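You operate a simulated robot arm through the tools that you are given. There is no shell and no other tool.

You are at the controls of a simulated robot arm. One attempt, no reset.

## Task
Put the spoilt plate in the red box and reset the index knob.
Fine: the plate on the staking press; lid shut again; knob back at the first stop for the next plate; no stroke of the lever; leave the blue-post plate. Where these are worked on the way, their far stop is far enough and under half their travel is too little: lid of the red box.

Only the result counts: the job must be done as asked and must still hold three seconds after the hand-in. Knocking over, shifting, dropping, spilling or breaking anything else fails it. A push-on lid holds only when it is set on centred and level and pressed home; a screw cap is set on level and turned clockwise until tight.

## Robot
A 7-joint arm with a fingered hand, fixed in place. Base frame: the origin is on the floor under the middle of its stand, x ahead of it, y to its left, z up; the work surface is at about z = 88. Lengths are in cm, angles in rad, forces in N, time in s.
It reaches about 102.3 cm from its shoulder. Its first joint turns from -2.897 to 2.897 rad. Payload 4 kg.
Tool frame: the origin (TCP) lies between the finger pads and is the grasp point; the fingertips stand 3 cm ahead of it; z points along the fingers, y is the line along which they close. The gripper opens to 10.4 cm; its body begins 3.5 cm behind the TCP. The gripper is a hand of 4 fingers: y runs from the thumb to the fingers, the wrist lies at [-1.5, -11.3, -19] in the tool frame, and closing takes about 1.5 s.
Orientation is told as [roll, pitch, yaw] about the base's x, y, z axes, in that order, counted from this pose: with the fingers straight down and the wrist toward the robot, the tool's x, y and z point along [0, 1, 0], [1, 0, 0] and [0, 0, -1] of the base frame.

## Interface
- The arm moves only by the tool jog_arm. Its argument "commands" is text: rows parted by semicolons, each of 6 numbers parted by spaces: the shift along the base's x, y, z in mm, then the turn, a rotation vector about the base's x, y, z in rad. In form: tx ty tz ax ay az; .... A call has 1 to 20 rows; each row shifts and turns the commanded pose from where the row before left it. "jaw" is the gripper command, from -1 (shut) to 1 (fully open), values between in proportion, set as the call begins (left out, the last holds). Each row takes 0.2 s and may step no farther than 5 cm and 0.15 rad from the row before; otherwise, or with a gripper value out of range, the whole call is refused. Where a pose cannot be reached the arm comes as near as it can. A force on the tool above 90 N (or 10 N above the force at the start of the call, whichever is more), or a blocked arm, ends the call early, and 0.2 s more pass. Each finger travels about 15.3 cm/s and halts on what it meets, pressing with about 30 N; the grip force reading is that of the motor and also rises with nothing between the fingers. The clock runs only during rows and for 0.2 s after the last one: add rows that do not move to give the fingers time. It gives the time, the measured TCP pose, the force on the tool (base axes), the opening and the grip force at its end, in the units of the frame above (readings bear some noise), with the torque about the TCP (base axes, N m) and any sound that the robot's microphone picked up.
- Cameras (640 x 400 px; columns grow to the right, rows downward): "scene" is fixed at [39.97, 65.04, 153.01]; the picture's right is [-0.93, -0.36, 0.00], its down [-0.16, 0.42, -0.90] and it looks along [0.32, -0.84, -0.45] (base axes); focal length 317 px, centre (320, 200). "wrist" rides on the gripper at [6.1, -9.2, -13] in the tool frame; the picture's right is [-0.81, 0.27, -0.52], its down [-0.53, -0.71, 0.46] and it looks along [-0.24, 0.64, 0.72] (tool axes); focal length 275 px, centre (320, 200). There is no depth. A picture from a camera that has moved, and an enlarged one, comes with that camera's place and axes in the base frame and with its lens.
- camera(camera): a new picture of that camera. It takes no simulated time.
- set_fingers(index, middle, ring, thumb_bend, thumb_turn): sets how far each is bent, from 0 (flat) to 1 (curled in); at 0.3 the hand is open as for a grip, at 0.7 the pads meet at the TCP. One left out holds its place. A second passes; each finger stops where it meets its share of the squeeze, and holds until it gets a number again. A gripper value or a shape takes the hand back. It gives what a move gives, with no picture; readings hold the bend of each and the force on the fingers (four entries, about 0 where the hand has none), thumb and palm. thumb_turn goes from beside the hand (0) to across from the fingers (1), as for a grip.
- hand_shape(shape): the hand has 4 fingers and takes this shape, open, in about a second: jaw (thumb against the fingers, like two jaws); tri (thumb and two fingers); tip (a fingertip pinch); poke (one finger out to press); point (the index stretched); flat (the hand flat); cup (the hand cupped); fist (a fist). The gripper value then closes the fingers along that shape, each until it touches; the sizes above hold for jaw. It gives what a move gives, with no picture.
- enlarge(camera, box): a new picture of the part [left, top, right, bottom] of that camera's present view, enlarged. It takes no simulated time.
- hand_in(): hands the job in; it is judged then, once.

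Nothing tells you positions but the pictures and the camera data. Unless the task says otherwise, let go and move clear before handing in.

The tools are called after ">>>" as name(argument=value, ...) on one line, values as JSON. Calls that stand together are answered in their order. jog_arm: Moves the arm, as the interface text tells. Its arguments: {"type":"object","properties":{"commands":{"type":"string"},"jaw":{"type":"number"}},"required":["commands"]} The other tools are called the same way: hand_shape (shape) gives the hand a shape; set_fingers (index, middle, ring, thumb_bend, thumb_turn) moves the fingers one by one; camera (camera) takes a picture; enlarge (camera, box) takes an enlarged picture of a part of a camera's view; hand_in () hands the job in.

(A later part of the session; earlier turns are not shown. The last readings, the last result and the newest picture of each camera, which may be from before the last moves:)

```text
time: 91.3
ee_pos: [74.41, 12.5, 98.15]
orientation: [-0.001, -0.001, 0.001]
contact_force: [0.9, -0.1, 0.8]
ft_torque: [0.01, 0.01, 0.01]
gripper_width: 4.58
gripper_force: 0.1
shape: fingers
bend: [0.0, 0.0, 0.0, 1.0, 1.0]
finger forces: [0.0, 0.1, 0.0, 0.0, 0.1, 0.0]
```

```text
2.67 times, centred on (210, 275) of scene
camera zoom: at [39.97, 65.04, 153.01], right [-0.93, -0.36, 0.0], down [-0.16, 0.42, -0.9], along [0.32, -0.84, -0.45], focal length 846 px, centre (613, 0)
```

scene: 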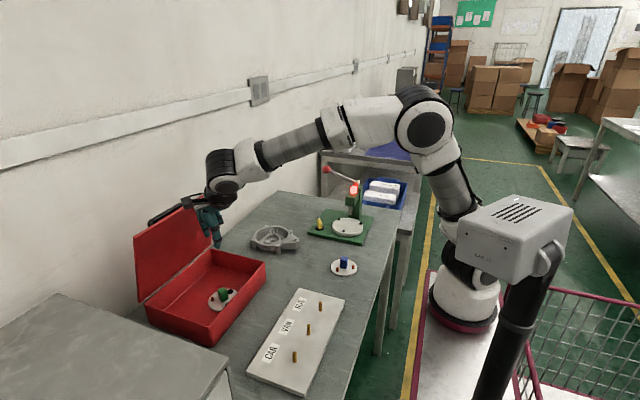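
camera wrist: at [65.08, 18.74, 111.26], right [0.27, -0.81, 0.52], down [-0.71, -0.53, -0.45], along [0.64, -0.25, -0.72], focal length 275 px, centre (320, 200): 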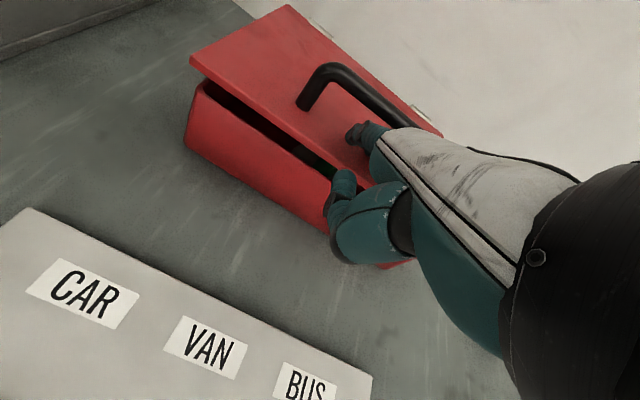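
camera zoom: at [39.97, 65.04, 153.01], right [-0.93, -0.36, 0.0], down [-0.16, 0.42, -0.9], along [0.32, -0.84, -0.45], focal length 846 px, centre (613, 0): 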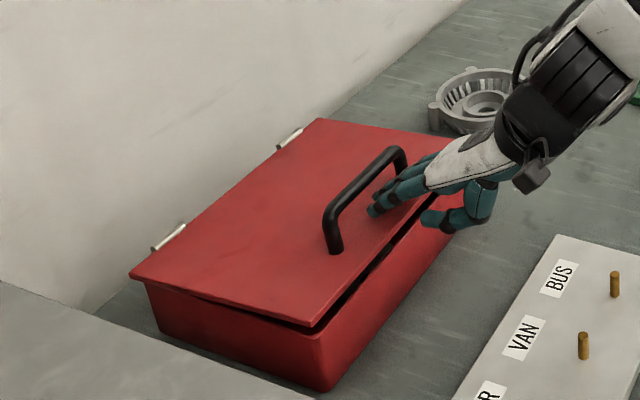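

Just a few degrees remain. Pressing down gently in small steps.

>>> jog_arm(commands="-1 0 -6 0 0 0;-1 0 -6 0 0 0;-1 0 -5 0 0 0;0 0 0 0 0 0")

>>> jog_arm(commands="0 0 -2 0 0 0;0 0 0 0 0 0")

>>> jog_arm(commands="0 0 -2 0 0 0;0 0 0 0 0 0")

>>> enlarge(camera="scene", box=[130, 200, 290, 350])

```text
time: 92.3
ee_pos: [73.94, 12.67, 96.66]
orientation: [-0.001, -0.001, 0.0]
contact_force: [0.0, 0.2, -0.3]
ft_torque: [0.01, -0.02, 0.0]
gripper_width: 4.55
gripper_force: 0.3
shape: fingers
bend: [0.0, 0.0, 0.0, 1.0, 1.0]
finger forces: [0.0, 0.4, 0.0, 0.1, 0.0, 0.1]
```

```text
time: 92.9
ee_pos: [74.03, 12.55, 96.42]
orientation: [-0.002, 0.001, 0.001]
contact_force: [0.4, -1.1, 1.6]
ft_torque: [-0.02, -0.22, 0.01]
gripper_width: 4.59
gripper_force: 1.1
shape: fingers
bend: [0.0, 0.0, 0.0, 1.0, 1.0]
finger forces: [0.0, 2.2, 0.0, 0.0, 0.0, 0.1]
```

```text
time: 93.5
ee_pos: [74.11, 12.63, 96.07]
orientation: [-0.003, -0.002, 0.002]
contact_force: [-1.9, -0.1, 4.6]
ft_torque: [-0.03, -0.51, 0.0]
gripper_width: 4.55
gripper_force: 3.0
shape: fingers
bend: [0.0, 0.0, 0.0, 1.0, 1.0]
finger forces: [0.0, 4.9, 0.0, 0.1, 0.0, 0.1]
```

```text
2.67 times, centred on (210, 275) of scene
camera zoom: at [39.97, 65.04, 153.01], right [-0.93, -0.36, 0.0], down [-0.16, 0.42, -0.9], along [0.32, -0.84, -0.45], focal length 846 px, centre (613, 0)
```

zoom: 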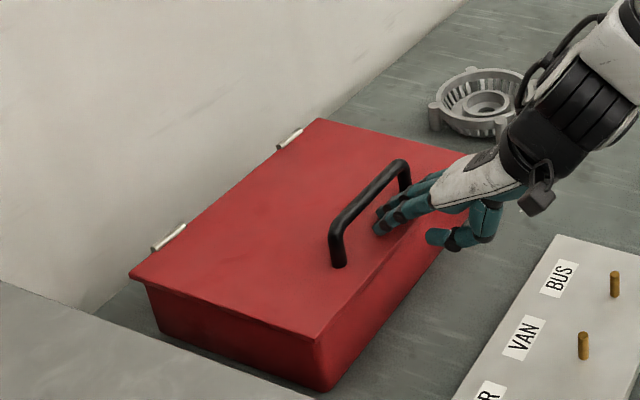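

The lid looks shut and the pressing force is rising. One more small press, then withdraw back and up.

>>> jog_arm(commands="0 0 -2 0 0 0;0 0 -1 0 0 0;0 0 0 0 0 0")

>>> jog_arm(commands="-4 0 5 0 0 0;-12 0 10 0 0 0;-15 0 13 0 0 0;-15 0 20 0 0 0;-15 0 30 0 0 0;-15 0 40 0 0 0;-10 0 40 0 0 0;-10 0 40 0 0 0;0 0 0 0 0 0")

>>> camera(camera="wrist")

>>> enlarge(camera="scene", box=[130, 200, 290, 350])

```text
time: 94.3
ee_pos: [74.08, 12.63, 95.99]
orientation: [-0.002, -0.002, -0.001]
contact_force: [-7.0, 0.8, 11.5]
ft_torque: [-0.16, -1.31, -0.03]
gripper_width: 4.59
gripper_force: 5.9
shape: fingers
bend: [0.0, 0.0, 0.0, 1.0, 1.0]
finger forces: [1.2, 9.5, 1.5, 0.0, 0.1, 0.1]
```

```text
time: 96.3
ee_pos: [64.44, 12.65, 115.63]
orientation: [-0.001, 0.002, 0.0]
contact_force: [-1.0, 0.1, 0.2]
ft_torque: [0.0, -0.01, 0.03]
gripper_width: 4.56
gripper_force: 0.1
shape: fingers
bend: [0.0, 0.0, 0.0, 1.0, 1.0]
finger forces: [0.0, 0.0, 0.0, 0.0, 0.0, 0.0]
```

```text
taken
camera wrist: at [55.07, 18.78, 128.79], right [0.27, -0.81, 0.52], down [-0.71, -0.53, -0.45], along [0.64, -0.25, -0.72], focal length 275 px, centre (320, 200)
```

wrist: 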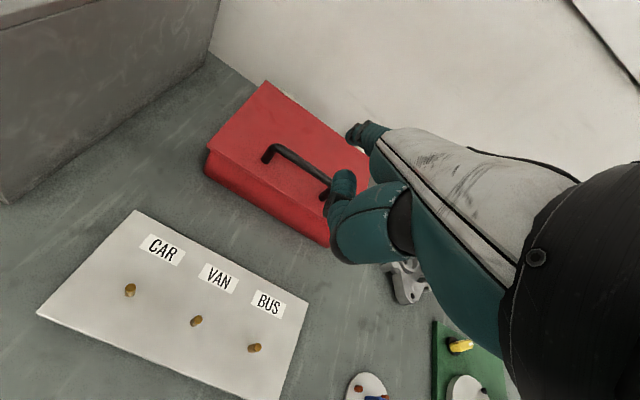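

```text
2.67 times, centred on (210, 275) of scene
camera zoom: at [39.97, 65.04, 153.01], right [-0.93, -0.36, 0.0], down [-0.16, 0.42, -0.9], along [0.32, -0.84, -0.45], focal length 846 px, centre (613, 0)
```

zoom: 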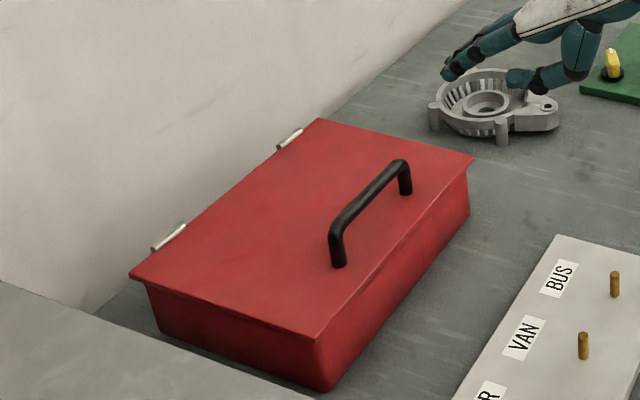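

The lid is shut and matches its original position. Now the knob: I'll set a single straight index finger and go look at the knob and nest from close up with the hand on the free (+y) side.

>>> set_fingers(index=0.7, middle=1, ring=1, thumb_bend=1, thumb_turn=0.9)

>>> jog_arm(commands="10.5 -38 1 0 0 -0.0873;10.5 -38 1 0 0 -0.0873;10.5 -38 1 0 0 -0.0873;10.5 -38 1 0 0 -0.0873;10.5 -38 1 0 0 -0.0873;10.5 -38 1 0 0 -0.0873;10.5 -38 1 0 0 -0.0873;10.5 -38 1 0 0 -0.0873;10.5 -38 1 0 0 -0.0873;0 0 0 0 0 0")

>>> camera(camera="wrist")

>>> camera(camera="scene")

```text
time: 97.3
ee_pos: [64.48, 12.52, 115.77]
orientation: [-0.002, -0.003, 0.001]
contact_force: [0.6, 0.0, -0.1]
ft_torque: [0.01, -0.01, 0.01]
gripper_width: 2.26
gripper_force: 0.0
shape: fingers
bend: [0.6, 1.0, 1.0, 0.97, 0.9]
finger forces: [0.0, 0.0, 0.1, 0.0, 0.1, 0.0]
```

```text
time: 99.5
ee_pos: [74.04, -21.63, 116.57]
orientation: [-0.002, -0.001, -0.787]
contact_force: [0.8, 0.4, -0.1]
ft_torque: [-0.01, 0.02, -0.04]
gripper_width: 2.28
gripper_force: 0.1
shape: fingers
bend: [0.6, 1.0, 1.0, 0.97, 0.9]
finger forces: [0.1, 0.0, 0.1, 0.1, 0.0, 0.0]
```

```text
taken
camera wrist: at [71.74, -10.73, 129.66], right [-0.38, -0.77, 0.52], down [-0.88, 0.13, -0.45], along [0.28, -0.63, -0.72], focal length 275 px, centre (320, 200)
```

wrist: 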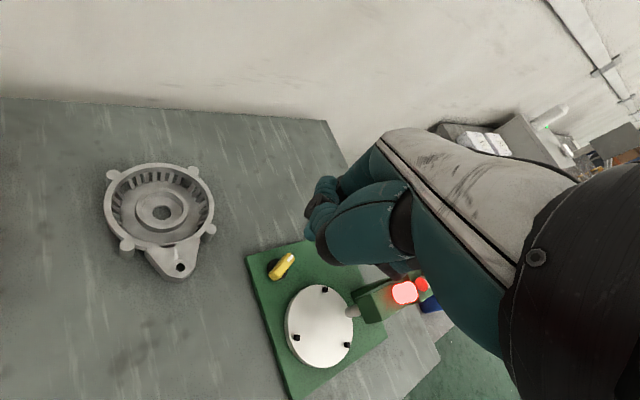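

```text
taken
```

scene: 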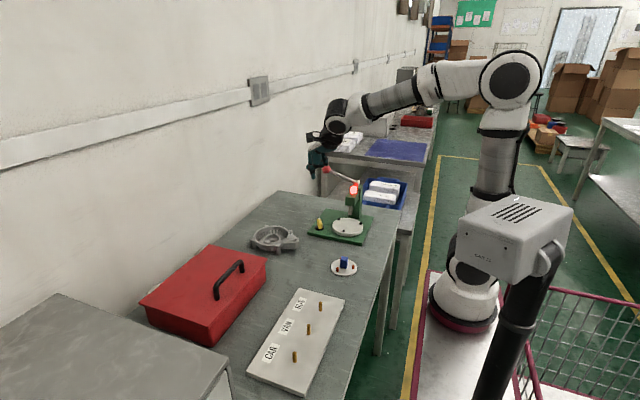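

>>> enlarge(camera="wrist", box=[245, 235, 325, 295])

>>> enlarge(camera="wrist", box=[240, 230, 400, 380])

```text
6.67 times, centred on (285, 265) of wrist
camera zoom: at [71.74, -10.73, 129.66], right [-0.38, -0.77, 0.52], down [-0.88, 0.13, -0.45], along [0.28, -0.63, -0.72], focal length 1835 px, centre (553, -233)
```

zoom: 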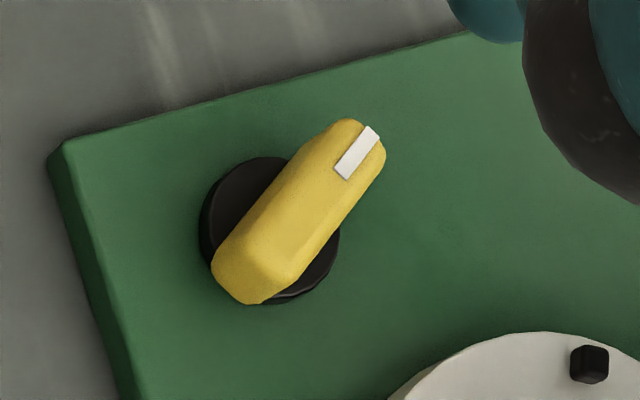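

```text
2.67 times, centred on (320, 305) of wrist
camera zoom: at [71.74, -10.73, 129.66], right [-0.38, -0.77, 0.52], down [-0.88, 0.13, -0.45], along [0.28, -0.63, -0.72], focal length 734 px, centre (320, -80)
```

zoom: 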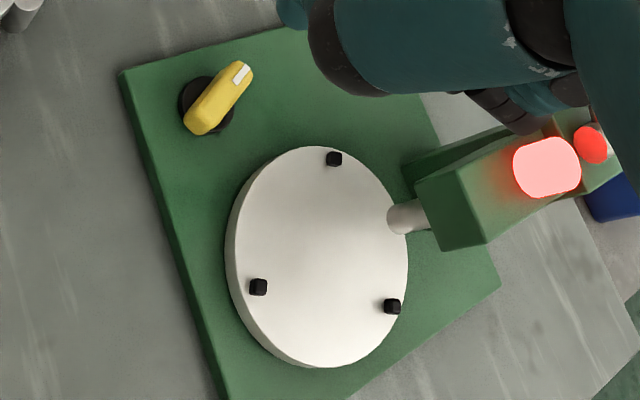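

No index marks are printed on the base. Knob centre is about (76.85, −31.3), top z≈92.6, pointing about −62°. I'll check where the index fingertip sits in this finger setting.

>>> enlarge(camera="scene", box=[290, 90, 380, 190])

>>> enlarge(camera="wrist", box=[280, 150, 440, 290])

```text
4.00 times, centred on (335, 140) of scene
camera zoom: at [39.97, 65.04, 153.01], right [-0.93, -0.36, 0.0], down [-0.16, 0.42, -0.9], along [0.32, -0.84, -0.45], focal length 1268 px, centre (260, 440)
```

zoom: 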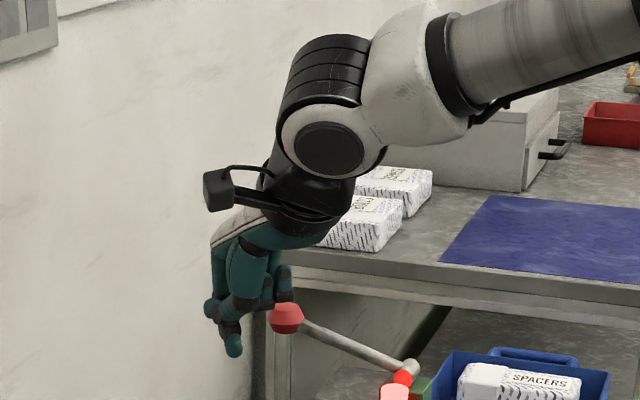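

```text
2.86 times, centred on (360, 220) of wrist
camera zoom: at [71.74, -10.73, 129.66], right [-0.38, -0.77, 0.52], down [-0.88, 0.13, -0.45], along [0.28, -0.63, -0.72], focal length 786 px, centre (206, 143)
```

zoom: 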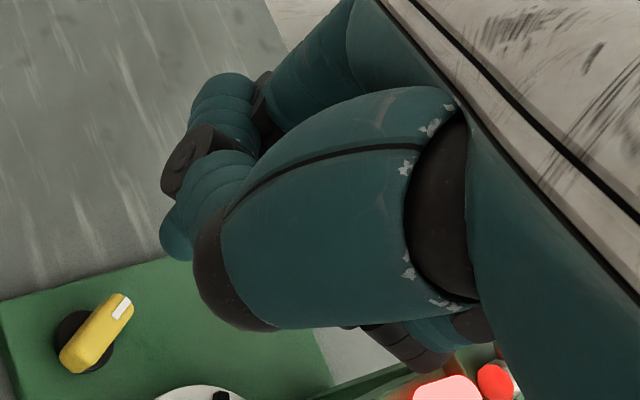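

>>> set_fingers(index=0.7, middle=1, ring=1, thumb_bend=0.4, thumb_turn=0)

>>> set_fingers(index=0.7)

>>> camera(camera="wrist")

>>> enlarge(camera="scene", box=[290, 90, 380, 190])

```text
time: 100.5
ee_pos: [74.06, -21.58, 116.52]
orientation: [0.0, 0.0, -0.785]
contact_force: [0.3, -0.1, -0.1]
ft_torque: [-0.01, -0.05, 0.03]
gripper_width: 11.45
gripper_force: 0.0
shape: fingers
bend: [0.7, 1.0, 1.0, 0.4, 0.0]
finger forces: [0.0, 0.0, 0.1, 0.1, 0.0, 0.0]
```

```text
time: 101.5
ee_pos: [73.99, -21.51, 116.52]
orientation: [-0.002, -0.001, -0.787]
contact_force: [0.7, -0.1, 0.4]
ft_torque: [-0.01, -0.05, 0.01]
gripper_width: 11.44
gripper_force: 0.1
shape: fingers
bend: [0.7, 1.0, 1.0, 0.4, 0.0]
finger forces: [0.1, 0.0, 0.1, 0.1, 0.0, 0.1]
```

```text
taken
camera wrist: at [71.73, -10.68, 129.65], right [-0.38, -0.77, 0.52], down [-0.88, 0.13, -0.45], along [0.28, -0.63, -0.72], focal length 275 px, centre (320, 200)
```

wrist: 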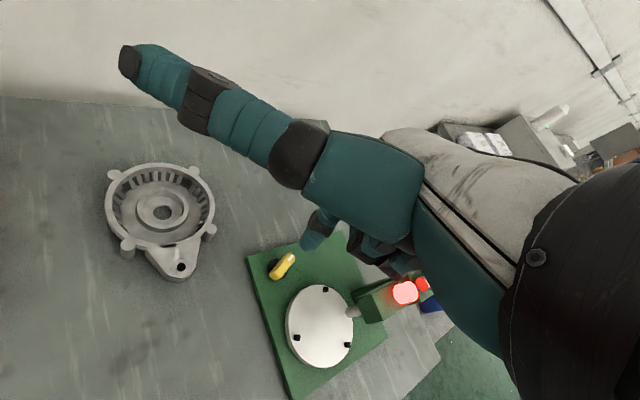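

```text
4.00 times, centred on (335, 140) of scene
camera zoom: at [39.97, 65.04, 153.01], right [-0.93, -0.36, 0.0], down [-0.16, 0.42, -0.9], along [0.32, -0.84, -0.45], focal length 1268 px, centre (260, 440)
```

zoom: 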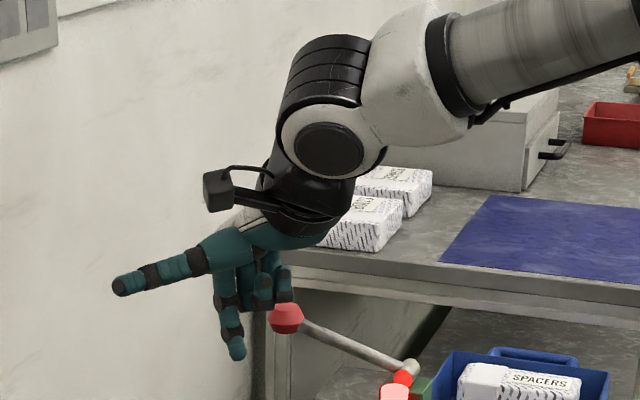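

The extended thumb could reach over the casting when I go lower, so I'll curl it beside the hand and check.

>>> set_fingers(thumb_bend=1, thumb_turn=0)

>>> camera(camera="wrist")

>>> enlarge(camera="scene", box=[290, 90, 380, 190])

```text
time: 102.5
ee_pos: [73.97, -21.53, 116.58]
orientation: [-0.001, -0.002, -0.785]
contact_force: [-0.6, -0.3, 0.8]
ft_torque: [0.06, -0.01, -0.03]
gripper_width: 6.12
gripper_force: 0.1
shape: fingers
bend: [0.7, 1.0, 1.0, 1.0, 0.0]
finger forces: [0.1, 0.0, 0.0, 0.0, 0.1, 0.1]
```

```text
taken
camera wrist: at [71.73, -10.68, 129.65], right [-0.38, -0.77, 0.52], down [-0.88, 0.13, -0.45], along [0.28, -0.63, -0.72], focal length 275 px, centre (320, 200)
```

wrist: 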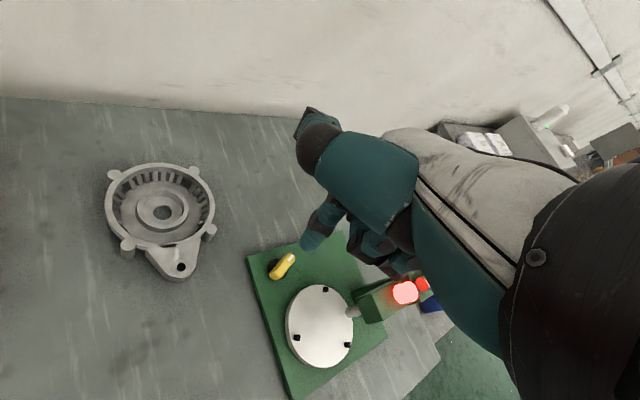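

```text
4.00 times, centred on (335, 140) of scene
camera zoom: at [39.97, 65.04, 153.01], right [-0.93, -0.36, 0.0], down [-0.16, 0.42, -0.9], along [0.32, -0.84, -0.45], focal length 1268 px, centre (260, 440)
```

zoom: 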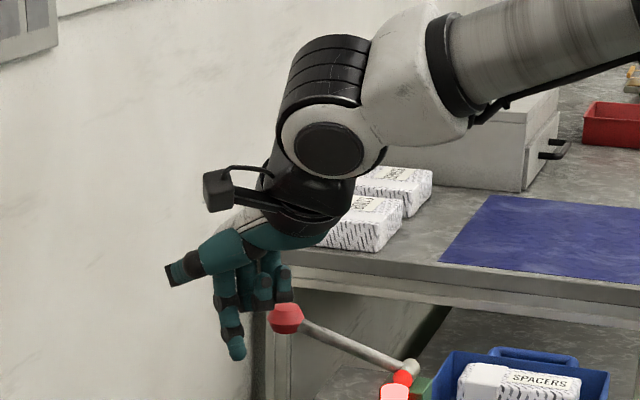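

The index finger is now alone and clearly visible. Moving above the knob's tail side.

>>> jog_arm(commands="-1 -18 -30 0 0 0;-1 -18 -35 0 0 0;-1 -18 -35 0 0 0;-1 -18 -35 0 0 0;-2 -17 -35 0 0 0;0 0 -10 0 0 0;0 0 0 0 0 0")

>>> camera(camera="wrist")

>>> enlarge(camera="scene", box=[290, 170, 380, 250])

```text
time: 104.1
ee_pos: [73.42, -30.51, 98.37]
orientation: [0.0, 0.001, -0.785]
contact_force: [0.0, 0.7, 0.1]
ft_torque: [0.01, 0.0, 0.01]
gripper_width: 6.12
gripper_force: 0.1
shape: fingers
bend: [0.7, 1.0, 1.0, 1.0, 0.0]
finger forces: [0.0, 0.0, 0.1, 0.0, 0.0, 0.1]
```

```text
taken
camera wrist: at [71.13, -19.64, 111.55], right [-0.38, -0.77, 0.52], down [-0.88, 0.13, -0.45], along [0.28, -0.63, -0.72], focal length 275 px, centre (320, 200)
```

wrist: 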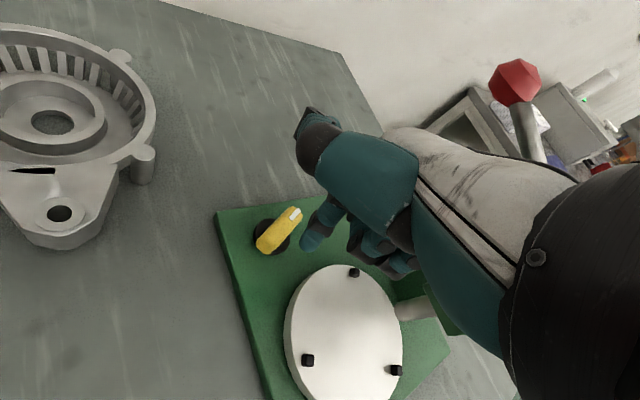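

```text
5.00 times, centred on (335, 210) of scene
camera zoom: at [39.97, 65.04, 153.01], right [-0.93, -0.36, 0.0], down [-0.16, 0.42, -0.9], along [0.32, -0.84, -0.45], focal length 1585 px, centre (245, 150)
```

zoom: 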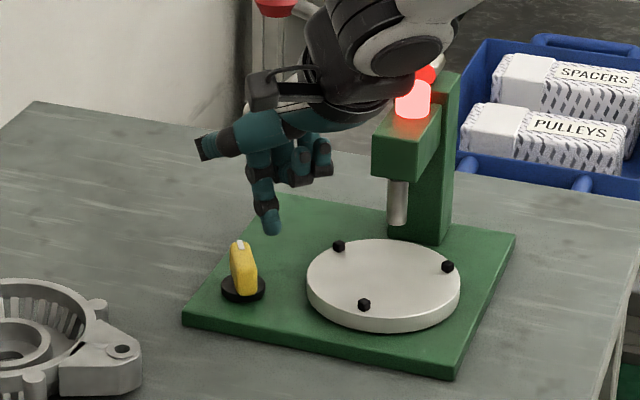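

>>> enlarge(camera="wrist", box=[230, 190, 350, 290])

>>> enlarge(camera="scene", box=[320, 205, 360, 235])

```text
4.00 times, centred on (290, 240) of wrist
camera zoom: at [71.13, -19.64, 111.55], right [-0.38, -0.77, 0.52], down [-0.88, 0.13, -0.45], along [0.28, -0.63, -0.72], focal length 1101 px, centre (440, 40)
```

zoom: 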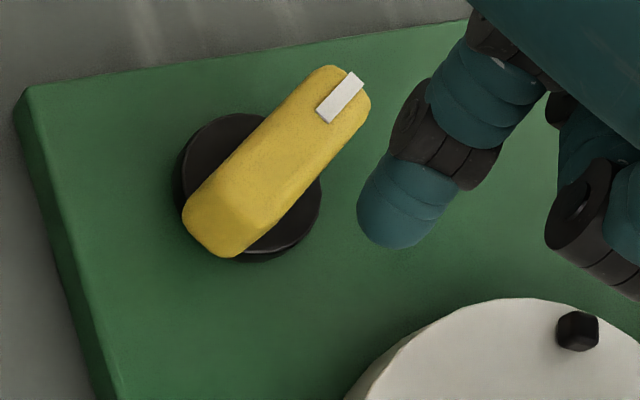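

```text
13.33 times, centred on (340, 220) of scene
camera zoom: at [39.97, 65.04, 153.01], right [-0.93, -0.36, 0.0], down [-0.16, 0.42, -0.9], along [0.32, -0.84, -0.45], focal length 4228 px, centre (53, -67)
```

zoom: 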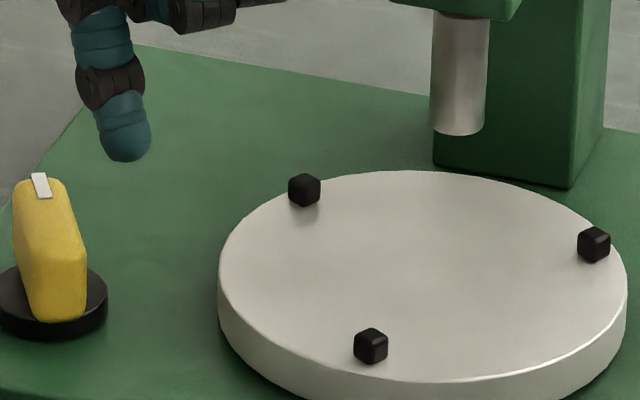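

Knob centre (76.7, −31.3), bar at −60°. I'll lower the index finger beside the tail end and give it a small clockwise push (the direction that would bring pin 1's position back under the ram), then see what moves.

>>> jog_arm(commands="0 -6 -10 0 0 0;0 0 -15 0 0 0;0 0 -15 0 0 0;0 0 -5 0 0 0;0 0 0 0 0 0")

>>> enlarge(camera="wrist", box=[230, 190, 350, 290])

>>> enlarge(camera="scene", box=[300, 200, 360, 245])

```text
time: 105.3
ee_pos: [73.29, -31.16, 94.21]
orientation: [0.0, 0.001, -0.784]
contact_force: [0.5, 0.1, -0.1]
ft_torque: [-0.01, -0.03, 0.03]
gripper_width: 6.1
gripper_force: 0.0
shape: fingers
bend: [0.7, 1.0, 1.0, 1.0, 0.0]
finger forces: [0.0, 0.0, 0.0, 0.0, 0.0, 0.1]
```

```text
4.00 times, centred on (290, 240) of wrist
camera zoom: at [71.05, -20.21, 107.1], right [-0.38, -0.77, 0.52], down [-0.88, 0.13, -0.45], along [0.28, -0.63, -0.72], focal length 1101 px, centre (440, 40)
```

zoom: 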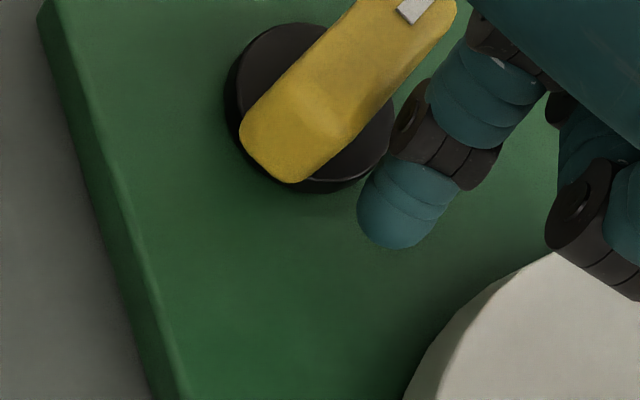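

```text
8.89 times, centred on (330, 222) of scene
camera zoom: at [39.97, 65.04, 153.01], right [-0.93, -0.36, 0.0], down [-0.16, 0.42, -0.9], along [0.32, -0.84, -0.45], focal length 2818 px, centre (231, 0)
```

zoom: 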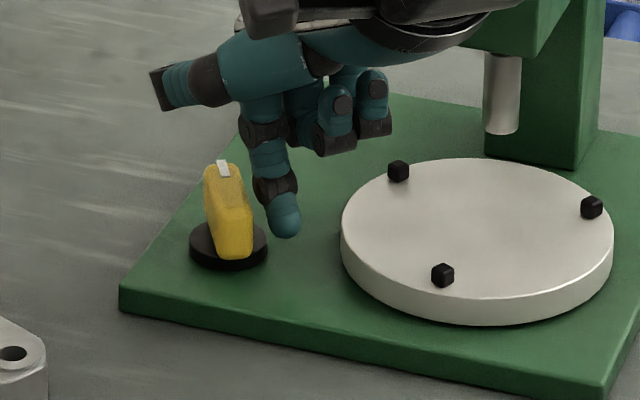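

>>> jog_arm(commands="3 1.5 -2 0 0 0;3 1.5 0 0 0 0;1 3 0 0 0 0;1 3 0 0 0 0;0 0 0 0 0 0")

>>> enlarge(camera="wrist", box=[230, 180, 390, 320])

>>> enlarge(camera="scene", box=[300, 200, 380, 250])

```text
time: 106.5
ee_pos: [74.03, -30.16, 93.92]
orientation: [0.0, 0.0, -0.785]
contact_force: [-5.7, -0.6, 1.5]
ft_torque: [-0.03, -0.01, -0.05]
gripper_width: 6.25
gripper_force: 2.7
shape: fingers
bend: [0.7, 1.0, 1.0, 1.0, 0.0]
finger forces: [5.6, 0.1, 0.1, 0.0, 0.1, 0.0]
```

```text
2.86 times, centred on (310, 250) of wrist
camera zoom: at [71.82, -19.33, 106.89], right [-0.38, -0.77, 0.52], down [-0.88, 0.13, -0.45], along [0.28, -0.63, -0.72], focal length 786 px, centre (349, 57)
```

zoom: 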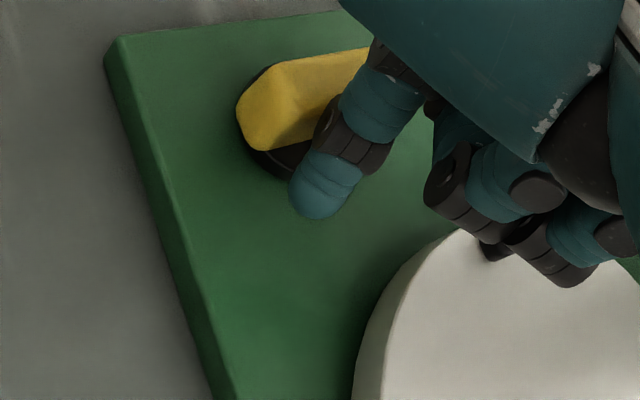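

```text
8.00 times, centred on (340, 225) of scene
camera zoom: at [39.97, 65.04, 153.01], right [-0.93, -0.36, 0.0], down [-0.16, 0.42, -0.9], along [0.32, -0.84, -0.45], focal length 2537 px, centre (160, 0)
```

zoom: 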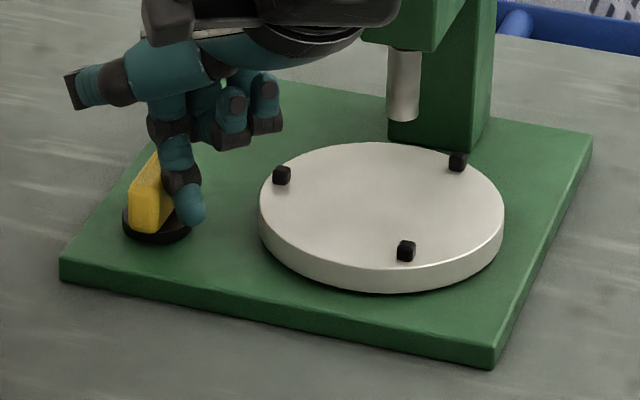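

The knob turned clockwise to about −89° and the nest turned with it, so they're coupled. I need to know in which sense, so I'll nudge the knob a few degrees more and compare the stud positions.

>>> enlarge(camera="scene", box=[328, 205, 372, 240])

>>> jog_arm(commands="1.5 1.5 0 0 0 0;0.5 0.5 0 0 0 0;0 0 0 0 0 0")

>>> enlarge(camera="scene", box=[328, 205, 372, 240])

>>> enlarge(camera="wrist", box=[230, 180, 390, 320])

```text
11.43 times, centred on (350, 222) of scene
camera zoom: at [39.97, 65.04, 153.01], right [-0.93, -0.36, 0.0], down [-0.16, 0.42, -0.9], along [0.32, -0.84, -0.45], focal length 3624 px, centre (-23, -57)
```

zoom: 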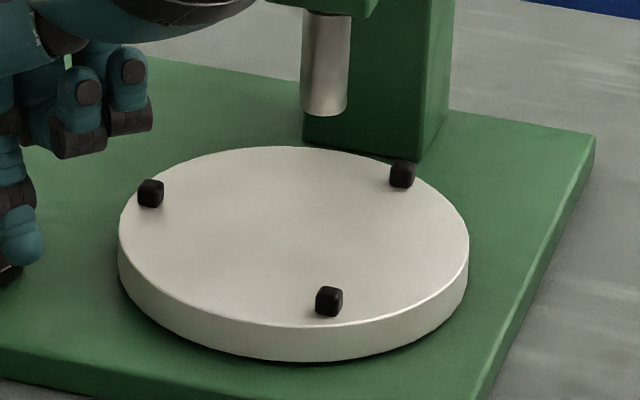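

```text
time: 107.3
ee_pos: [74.29, -30.1, 93.85]
orientation: [-0.002, 0.001, -0.785]
contact_force: [-6.0, -0.2, 0.4]
ft_torque: [0.02, 0.05, -0.05]
gripper_width: 6.29
gripper_force: 2.6
shape: fingers
bend: [0.7, 1.0, 1.0, 1.0, 0.0]
finger forces: [5.4, 0.0, 0.0, 0.0, 0.0, 0.0]
```

```text
11.43 times, centred on (350, 222) of scene
camera zoom: at [39.97, 65.04, 153.01], right [-0.93, -0.36, 0.0], down [-0.16, 0.42, -0.9], along [0.32, -0.84, -0.45], focal length 3624 px, centre (-23, -57)
```

zoom: 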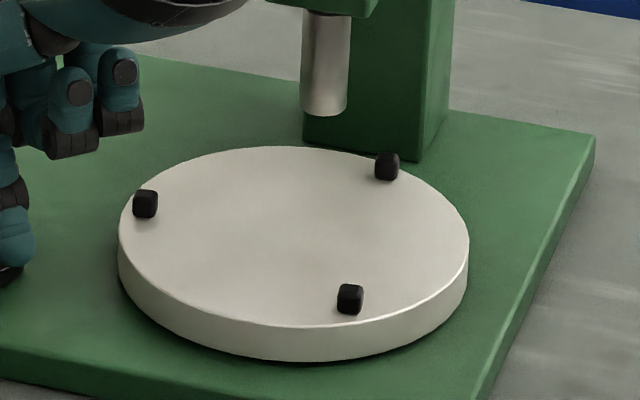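

```text
2.86 times, centred on (310, 250) of wrist
camera zoom: at [72.03, -19.14, 106.92], right [-0.38, -0.77, 0.52], down [-0.88, 0.13, -0.45], along [0.28, -0.63, -0.72], focal length 786 px, centre (349, 57)
```

zoom: 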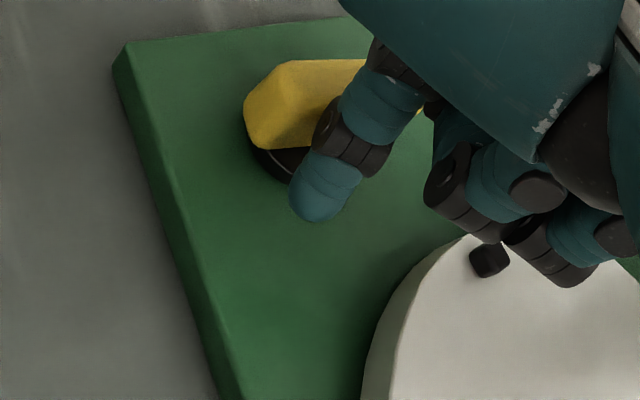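

The knob turning clockwise turns the nest counter-clockwise 1:1. The staked pin sat 120° counter-clockwise of the ram, so the first stop is 120° counter-clockwise on the knob from where it started (mark toward about +60°). I'll lift over and push the tail the other way.

>>> jog_arm(commands="-3 -3 0 0 0 0;0 0 12 0 0 0;0 0 15 0 0 0;15 0 3 0 0 0;15 0 0 0 0 0;15 0 0 0 0 0;0 0 0 0 0 0")

>>> camera(camera="wrist")

>>> enlarge(camera="scene", box=[290, 180, 380, 250])

```text
time: 108.9
ee_pos: [78.51, -30.31, 96.92]
orientation: [-0.002, 0.0, -0.788]
contact_force: [-0.2, -0.3, 0.3]
ft_torque: [-0.03, 0.02, 0.01]
gripper_width: 6.15
gripper_force: 0.1
shape: fingers
bend: [0.7, 1.0, 1.0, 1.0, 0.0]
finger forces: [0.0, 0.0, 0.0, 0.0, 0.0, 0.0]
```

```text
taken
camera wrist: at [76.23, -19.43, 109.91], right [-0.38, -0.77, 0.52], down [-0.88, 0.13, -0.45], along [0.28, -0.63, -0.72], focal length 275 px, centre (320, 200)
```

wrist: 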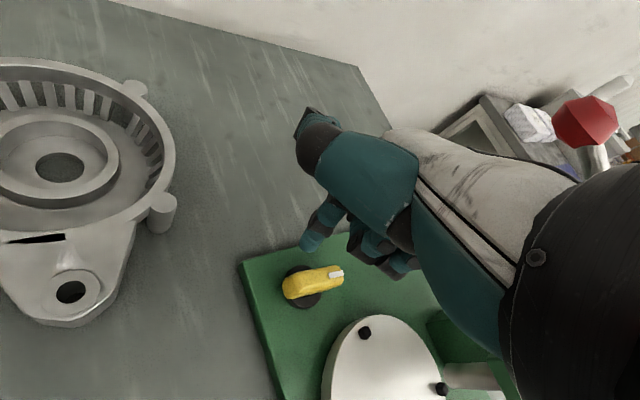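

```text
5.71 times, centred on (335, 215) of scene
camera zoom: at [39.97, 65.04, 153.01], right [-0.93, -0.36, 0.0], down [-0.16, 0.42, -0.9], along [0.32, -0.84, -0.45], focal length 1812 px, centre (234, 114)
```

zoom: 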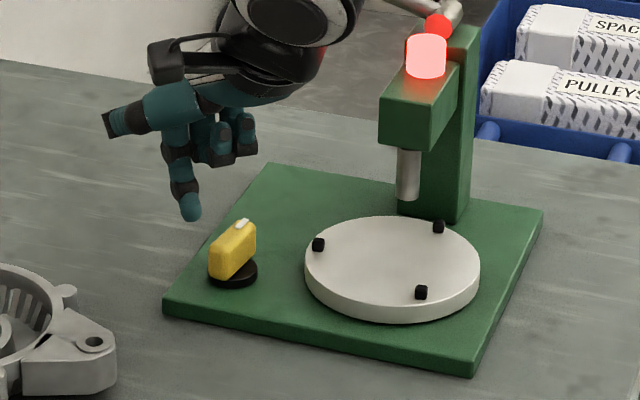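

>>> enlarge(camera="wrist", box=[250, 220, 370, 320])

```text
4.00 times, centred on (310, 270) of wrist
camera zoom: at [76.23, -19.43, 109.91], right [-0.38, -0.77, 0.52], down [-0.88, 0.13, -0.45], along [0.28, -0.63, -0.72], focal length 1101 px, centre (360, -80)
```

zoom: 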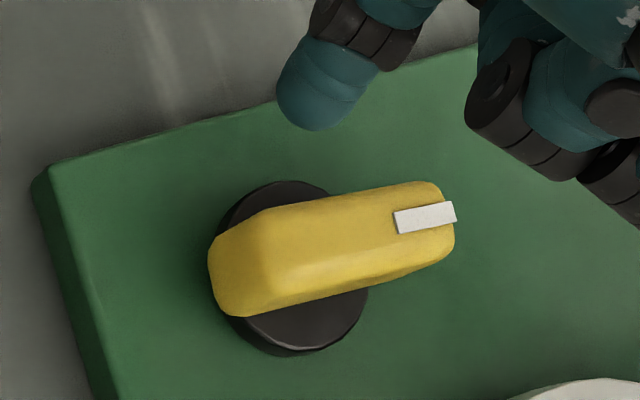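

Knob now at −98°. Lowering the finger on the far side of the tail and pushing it counter-clockwise along its arc.

>>> jog_arm(commands="0 0 -15 0 0 0;0 0 -14 0 0 0;-3 1.5 0 0 0 0;-3.3 1.4 0 0 0 0;-2.2 2.4 0 0 0 0;-2.3 2.3 0 0 0 0;-3.4 1.7 0 0 0 0;-3.4 1.7 0 0 0 0;-3.8 0.5 0 0 0 0;-3.8 0.4 0 0 0 0;0 0 0 0 0 0")

>>> enlarge(camera="wrist", box=[230, 180, 390, 320])

>>> enlarge(camera="scene", box=[300, 200, 380, 250])

```text
time: 111.3
ee_pos: [76.04, -29.14, 93.97]
orientation: [-0.002, 0.002, -0.786]
contact_force: [3.7, 0.4, 0.7]
ft_torque: [-0.03, -0.15, 0.02]
gripper_width: 6.0
gripper_force: 2.0
shape: fingers
bend: [0.67, 1.0, 1.0, 1.0, 0.0]
finger forces: [3.4, 0.2, 0.1, 0.0, 0.0, 0.0]
```

```text
2.86 times, centred on (310, 250) of wrist
camera zoom: at [73.7, -18.27, 107.01], right [-0.38, -0.77, 0.52], down [-0.88, 0.13, -0.45], along [0.28, -0.63, -0.72], focal length 786 px, centre (349, 57)
```

zoom: 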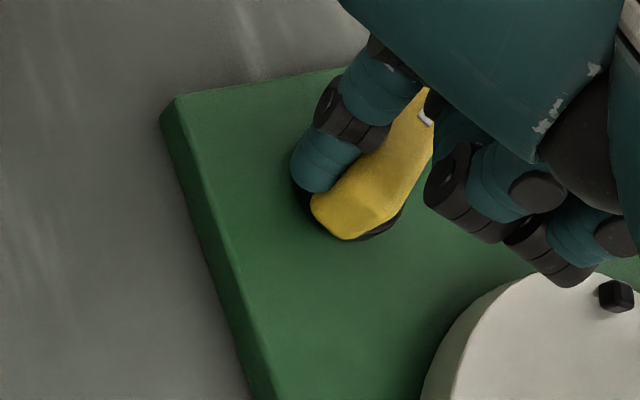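

```text
8.00 times, centred on (340, 225) of scene
camera zoom: at [39.97, 65.04, 153.01], right [-0.93, -0.36, 0.0], down [-0.16, 0.42, -0.9], along [0.32, -0.84, -0.45], focal length 2537 px, centre (160, 0)
```

zoom: 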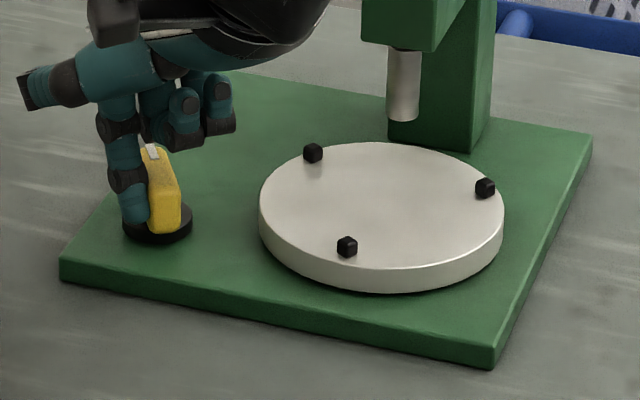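

The knob is passing its original angle (about −60°), turning counter-clockwise with ~3.5 N. Continuing along the arc.

>>> jog_arm(commands="-3.7 -0.6 0 0 0 0;-3.7 -1.1 0 0 0 0;-3.3 -1.8 0 0 0 0;-3.1 -2.4 0 0 0 0;-2.5 -2.9 0 0 0 0;-2.1 -3.2 0 0 0 0;0 0 0 0 0 0")

>>> enlarge(camera="wrist", box=[230, 180, 390, 320])

>>> enlarge(camera="scene", box=[300, 200, 380, 250])

```text
time: 112.9
ee_pos: [74.12, -30.28, 93.87]
orientation: [-0.002, 0.0, -0.787]
contact_force: [-1.4, 4.0, 2.7]
ft_torque: [0.01, -0.03, 0.04]
gripper_width: 6.28
gripper_force: 2.0
shape: fingers
bend: [0.7, 1.0, 1.0, 1.0, 0.0]
finger forces: [5.3, 0.1, 0.0, 0.0, 0.1, 0.0]
```

```text
2.86 times, centred on (310, 250) of wrist
camera zoom: at [71.82, -19.51, 106.99], right [-0.38, -0.77, 0.52], down [-0.88, 0.13, -0.45], along [0.28, -0.63, -0.72], focal length 786 px, centre (349, 57)
```

zoom: 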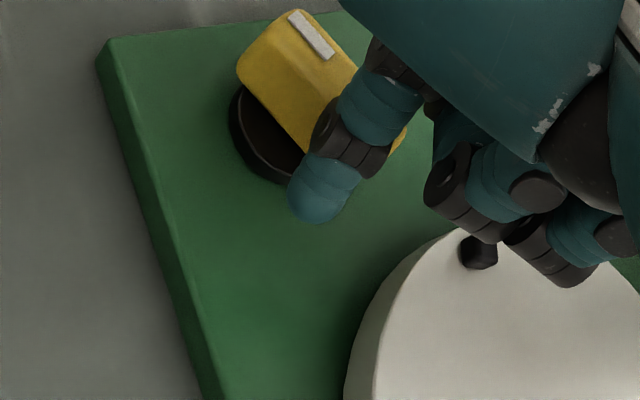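

```text
8.00 times, centred on (340, 225) of scene
camera zoom: at [39.97, 65.04, 153.01], right [-0.93, -0.36, 0.0], down [-0.16, 0.42, -0.9], along [0.32, -0.84, -0.45], focal length 2537 px, centre (160, 0)
```

zoom: 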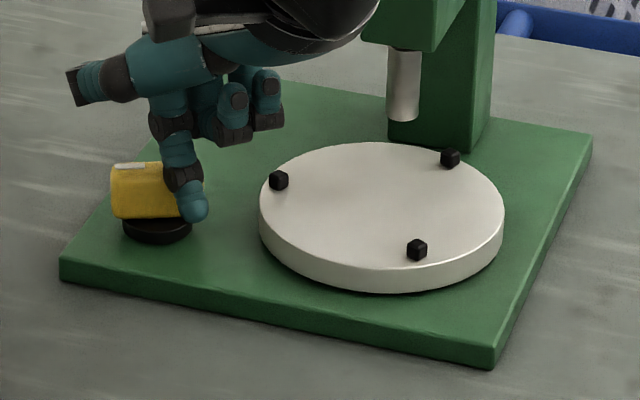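

The knob now points to about +23°. Continuing toward +60°, watching for a hard stop.

>>> jog_arm(commands="-1.1 -3.7 0 0 0 0;-1.1 -3.6 0 0 0 0;0 -3.8 0 0 0 0;0 0 0 0 0 0")

>>> enlarge(camera="wrist", box=[230, 180, 390, 320])

>>> enlarge(camera="scene", box=[300, 200, 380, 250])

```text
time: 113.9
ee_pos: [73.84, -31.44, 93.9]
orientation: [-0.003, 0.001, -0.786]
contact_force: [-4.6, 0.9, 1.5]
ft_torque: [-0.04, 0.04, 0.0]
gripper_width: 6.3
gripper_force: 2.5
shape: fingers
bend: [0.7, 1.0, 1.0, 1.0, 0.0]
finger forces: [4.9, 0.0, 0.1, 0.0, 0.0, 0.0]
```

```text
2.86 times, centred on (310, 250) of wrist
camera zoom: at [71.62, -20.62, 106.99], right [-0.38, -0.77, 0.52], down [-0.88, 0.13, -0.45], along [0.28, -0.63, -0.72], focal length 786 px, centre (349, 57)
```

zoom: 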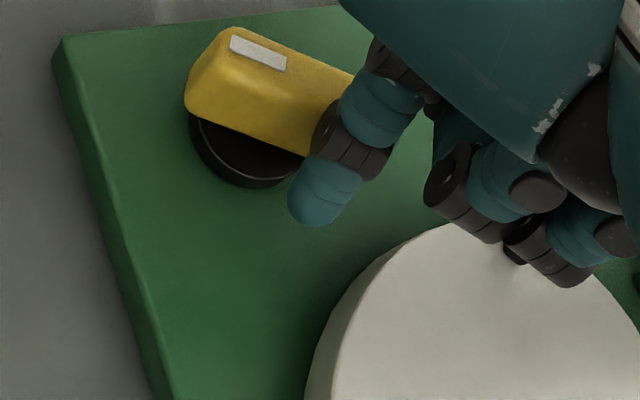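

```text
8.00 times, centred on (340, 225) of scene
camera zoom: at [39.97, 65.04, 153.01], right [-0.93, -0.36, 0.0], down [-0.16, 0.42, -0.9], along [0.32, -0.84, -0.45], focal length 2537 px, centre (160, 0)
```

zoom: 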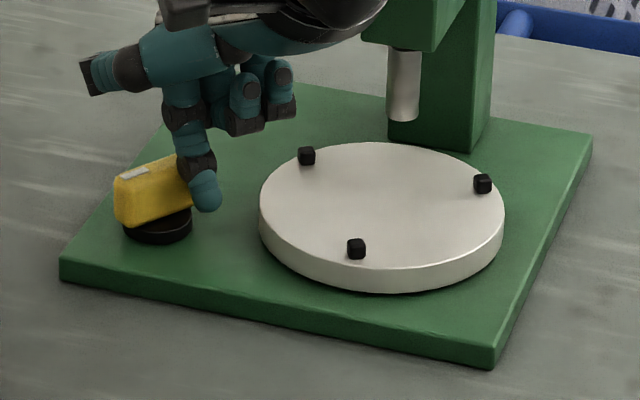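

The knob is at about 56° and the nest studs are almost back in the indexed pattern. I'll push in 1 mm steps and watch for the stop.

>>> jog_arm(commands="0.2 -1 0 0 0 0;0 0 0 0 0 0")

>>> jog_arm(commands="0.3 -1 0 0 0 0;0 0 0 0 0 0")

>>> enlarge(camera="scene", box=[300, 200, 380, 250])

>>> enlarge(camera="wrist", box=[230, 180, 390, 320])

```text
time: 114.5
ee_pos: [73.79, -31.54, 93.92]
orientation: [-0.001, 0.0, -0.785]
contact_force: [-4.5, 1.7, 2.0]
ft_torque: [0.03, 0.01, 0.03]
gripper_width: 6.29
gripper_force: 2.5
shape: fingers
bend: [0.7, 1.0, 1.0, 1.0, 0.0]
finger forces: [5.0, 0.0, 0.0, 0.0, 0.0, 0.1]
```

```text
time: 115.1
ee_pos: [73.91, -31.6, 93.96]
orientation: [-0.002, 0.002, -0.785]
contact_force: [-5.4, 3.5, 1.4]
ft_torque: [0.0, 0.02, 0.02]
gripper_width: 6.28
gripper_force: 2.4
shape: fingers
bend: [0.7, 1.0, 1.0, 1.0, 0.0]
finger forces: [5.8, 0.1, 0.1, 0.1, 0.0, 0.0]
```

```text
8.00 times, centred on (340, 225) of scene
camera zoom: at [39.97, 65.04, 153.01], right [-0.93, -0.36, 0.0], down [-0.16, 0.42, -0.9], along [0.32, -0.84, -0.45], focal length 2537 px, centre (160, 0)
```

zoom: 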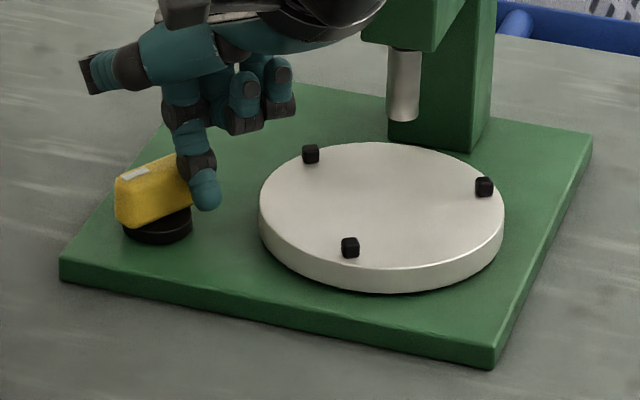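

```text
2.86 times, centred on (310, 250) of wrist
camera zoom: at [71.66, -20.73, 107.0], right [-0.38, -0.77, 0.52], down [-0.88, 0.13, -0.45], along [0.28, -0.63, -0.72], focal length 786 px, centre (349, 57)
```

zoom: 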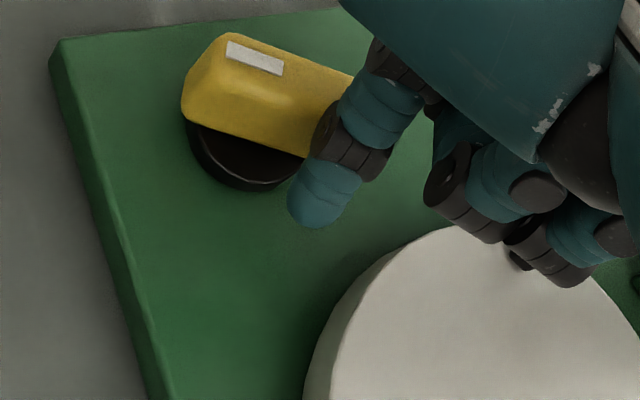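

>>> enlarge(camera="scene", box=[328, 205, 368, 240])

>>> jog_arm(commands="0.3 -1 0 0 0 0;0 0 0 0 0 0")

>>> enlarge(camera="scene", box=[328, 205, 368, 240])

```text
11.43 times, centred on (348, 222) of scene
camera zoom: at [39.97, 65.04, 153.01], right [-0.93, -0.36, 0.0], down [-0.16, 0.42, -0.9], along [0.32, -0.84, -0.45], focal length 3624 px, centre (0, -57)
```

zoom: 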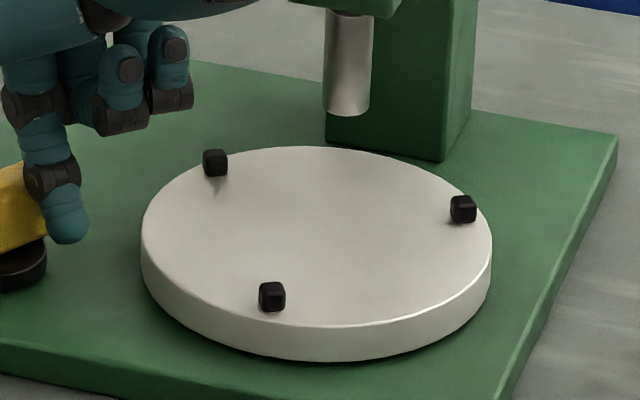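

```text
time: 115.7
ee_pos: [74.01, -31.72, 93.93]
orientation: [-0.002, -0.001, -0.786]
contact_force: [-5.4, 4.7, 2.4]
ft_torque: [0.05, 0.02, 0.05]
gripper_width: 6.34
gripper_force: 3.3
shape: fingers
bend: [0.71, 1.0, 1.0, 1.0, 0.0]
finger forces: [6.5, 0.0, 0.1, 0.0, 0.0, 0.0]
```

```text
11.43 times, centred on (348, 222) of scene
camera zoom: at [39.97, 65.04, 153.01], right [-0.93, -0.36, 0.0], down [-0.16, 0.42, -0.9], along [0.32, -0.84, -0.45], focal length 3624 px, centre (0, -57)
```

zoom: 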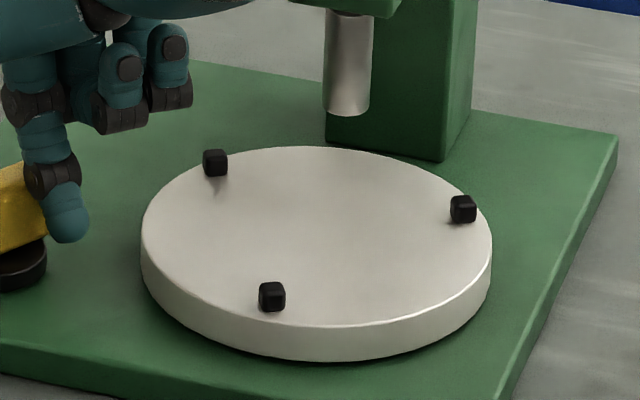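

The nest studs are pixel-identical to the indexed pattern, and a further push no longer moves them while force rises: the knob is at its counter-clockwise end stop, exactly 120° from where it started. Backing the finger off and lifting.

>>> jog_arm(commands="-4 2.5 0 0 0 0;-5 3 0 0 0 0;0 0 10 0 0 0;0 0 20 0 0 0;0 10 30 0 0 0;0 20 30 0 0 0;-5 30 30 0 0 0;-10 30 20 0 0 0;-10 40 10 0 0 0;0 0 0 0 0 0")

>>> camera(camera="scene")

>>> enlarge(camera="scene", box=[328, 205, 368, 240])

>>> enlarge(camera="scene", box=[295, 150, 385, 250])

>>> camera(camera="wrist")

```text
time: 117.9
ee_pos: [70.64, -18.15, 109.01]
orientation: [-0.003, 0.0, -0.787]
contact_force: [0.7, 0.1, -0.9]
ft_torque: [0.01, 0.02, -0.02]
gripper_width: 6.1
gripper_force: 0.1
shape: fingers
bend: [0.7, 1.0, 1.0, 1.0, 0.0]
finger forces: [0.0, 0.1, 0.0, 0.0, 0.0, 0.0]
```

```text
taken
```

scene: 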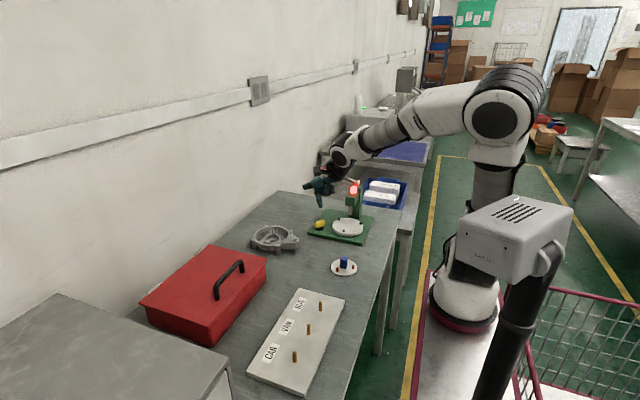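

```text
11.43 times, centred on (348, 222) of scene
camera zoom: at [39.97, 65.04, 153.01], right [-0.93, -0.36, 0.0], down [-0.16, 0.42, -0.9], along [0.32, -0.84, -0.45], focal length 3624 px, centre (0, -57)
```

zoom: 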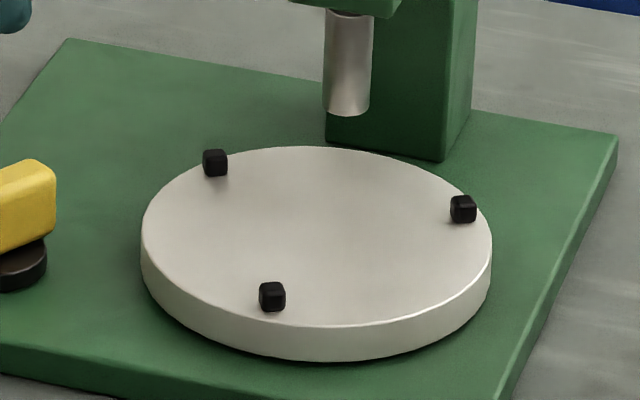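

```text
4.00 times, centred on (340, 200) of scene
camera zoom: at [39.97, 65.04, 153.01], right [-0.93, -0.36, 0.0], down [-0.16, 0.42, -0.9], along [0.32, -0.84, -0.45], focal length 1268 px, centre (240, 200)
```

zoom: 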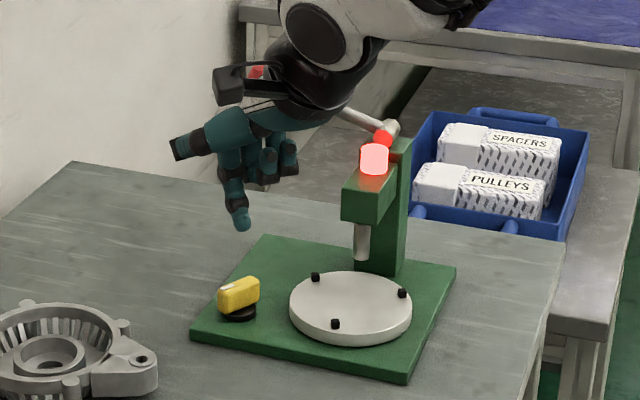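

```text
taken
camera wrist: at [68.39, -7.32, 121.99], right [-0.38, -0.77, 0.52], down [-0.88, 0.13, -0.45], along [0.28, -0.63, -0.72], focal length 275 px, centre (320, 200)
```

wrist: 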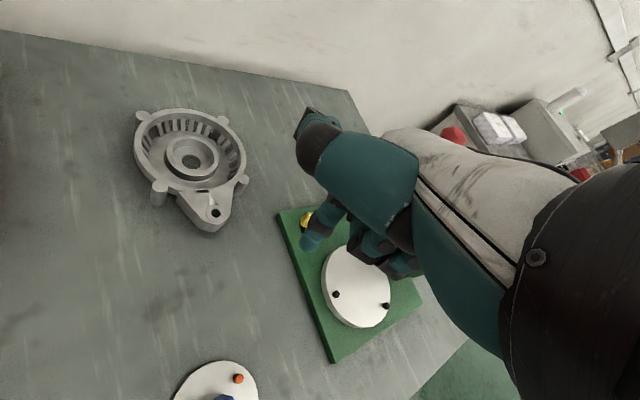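

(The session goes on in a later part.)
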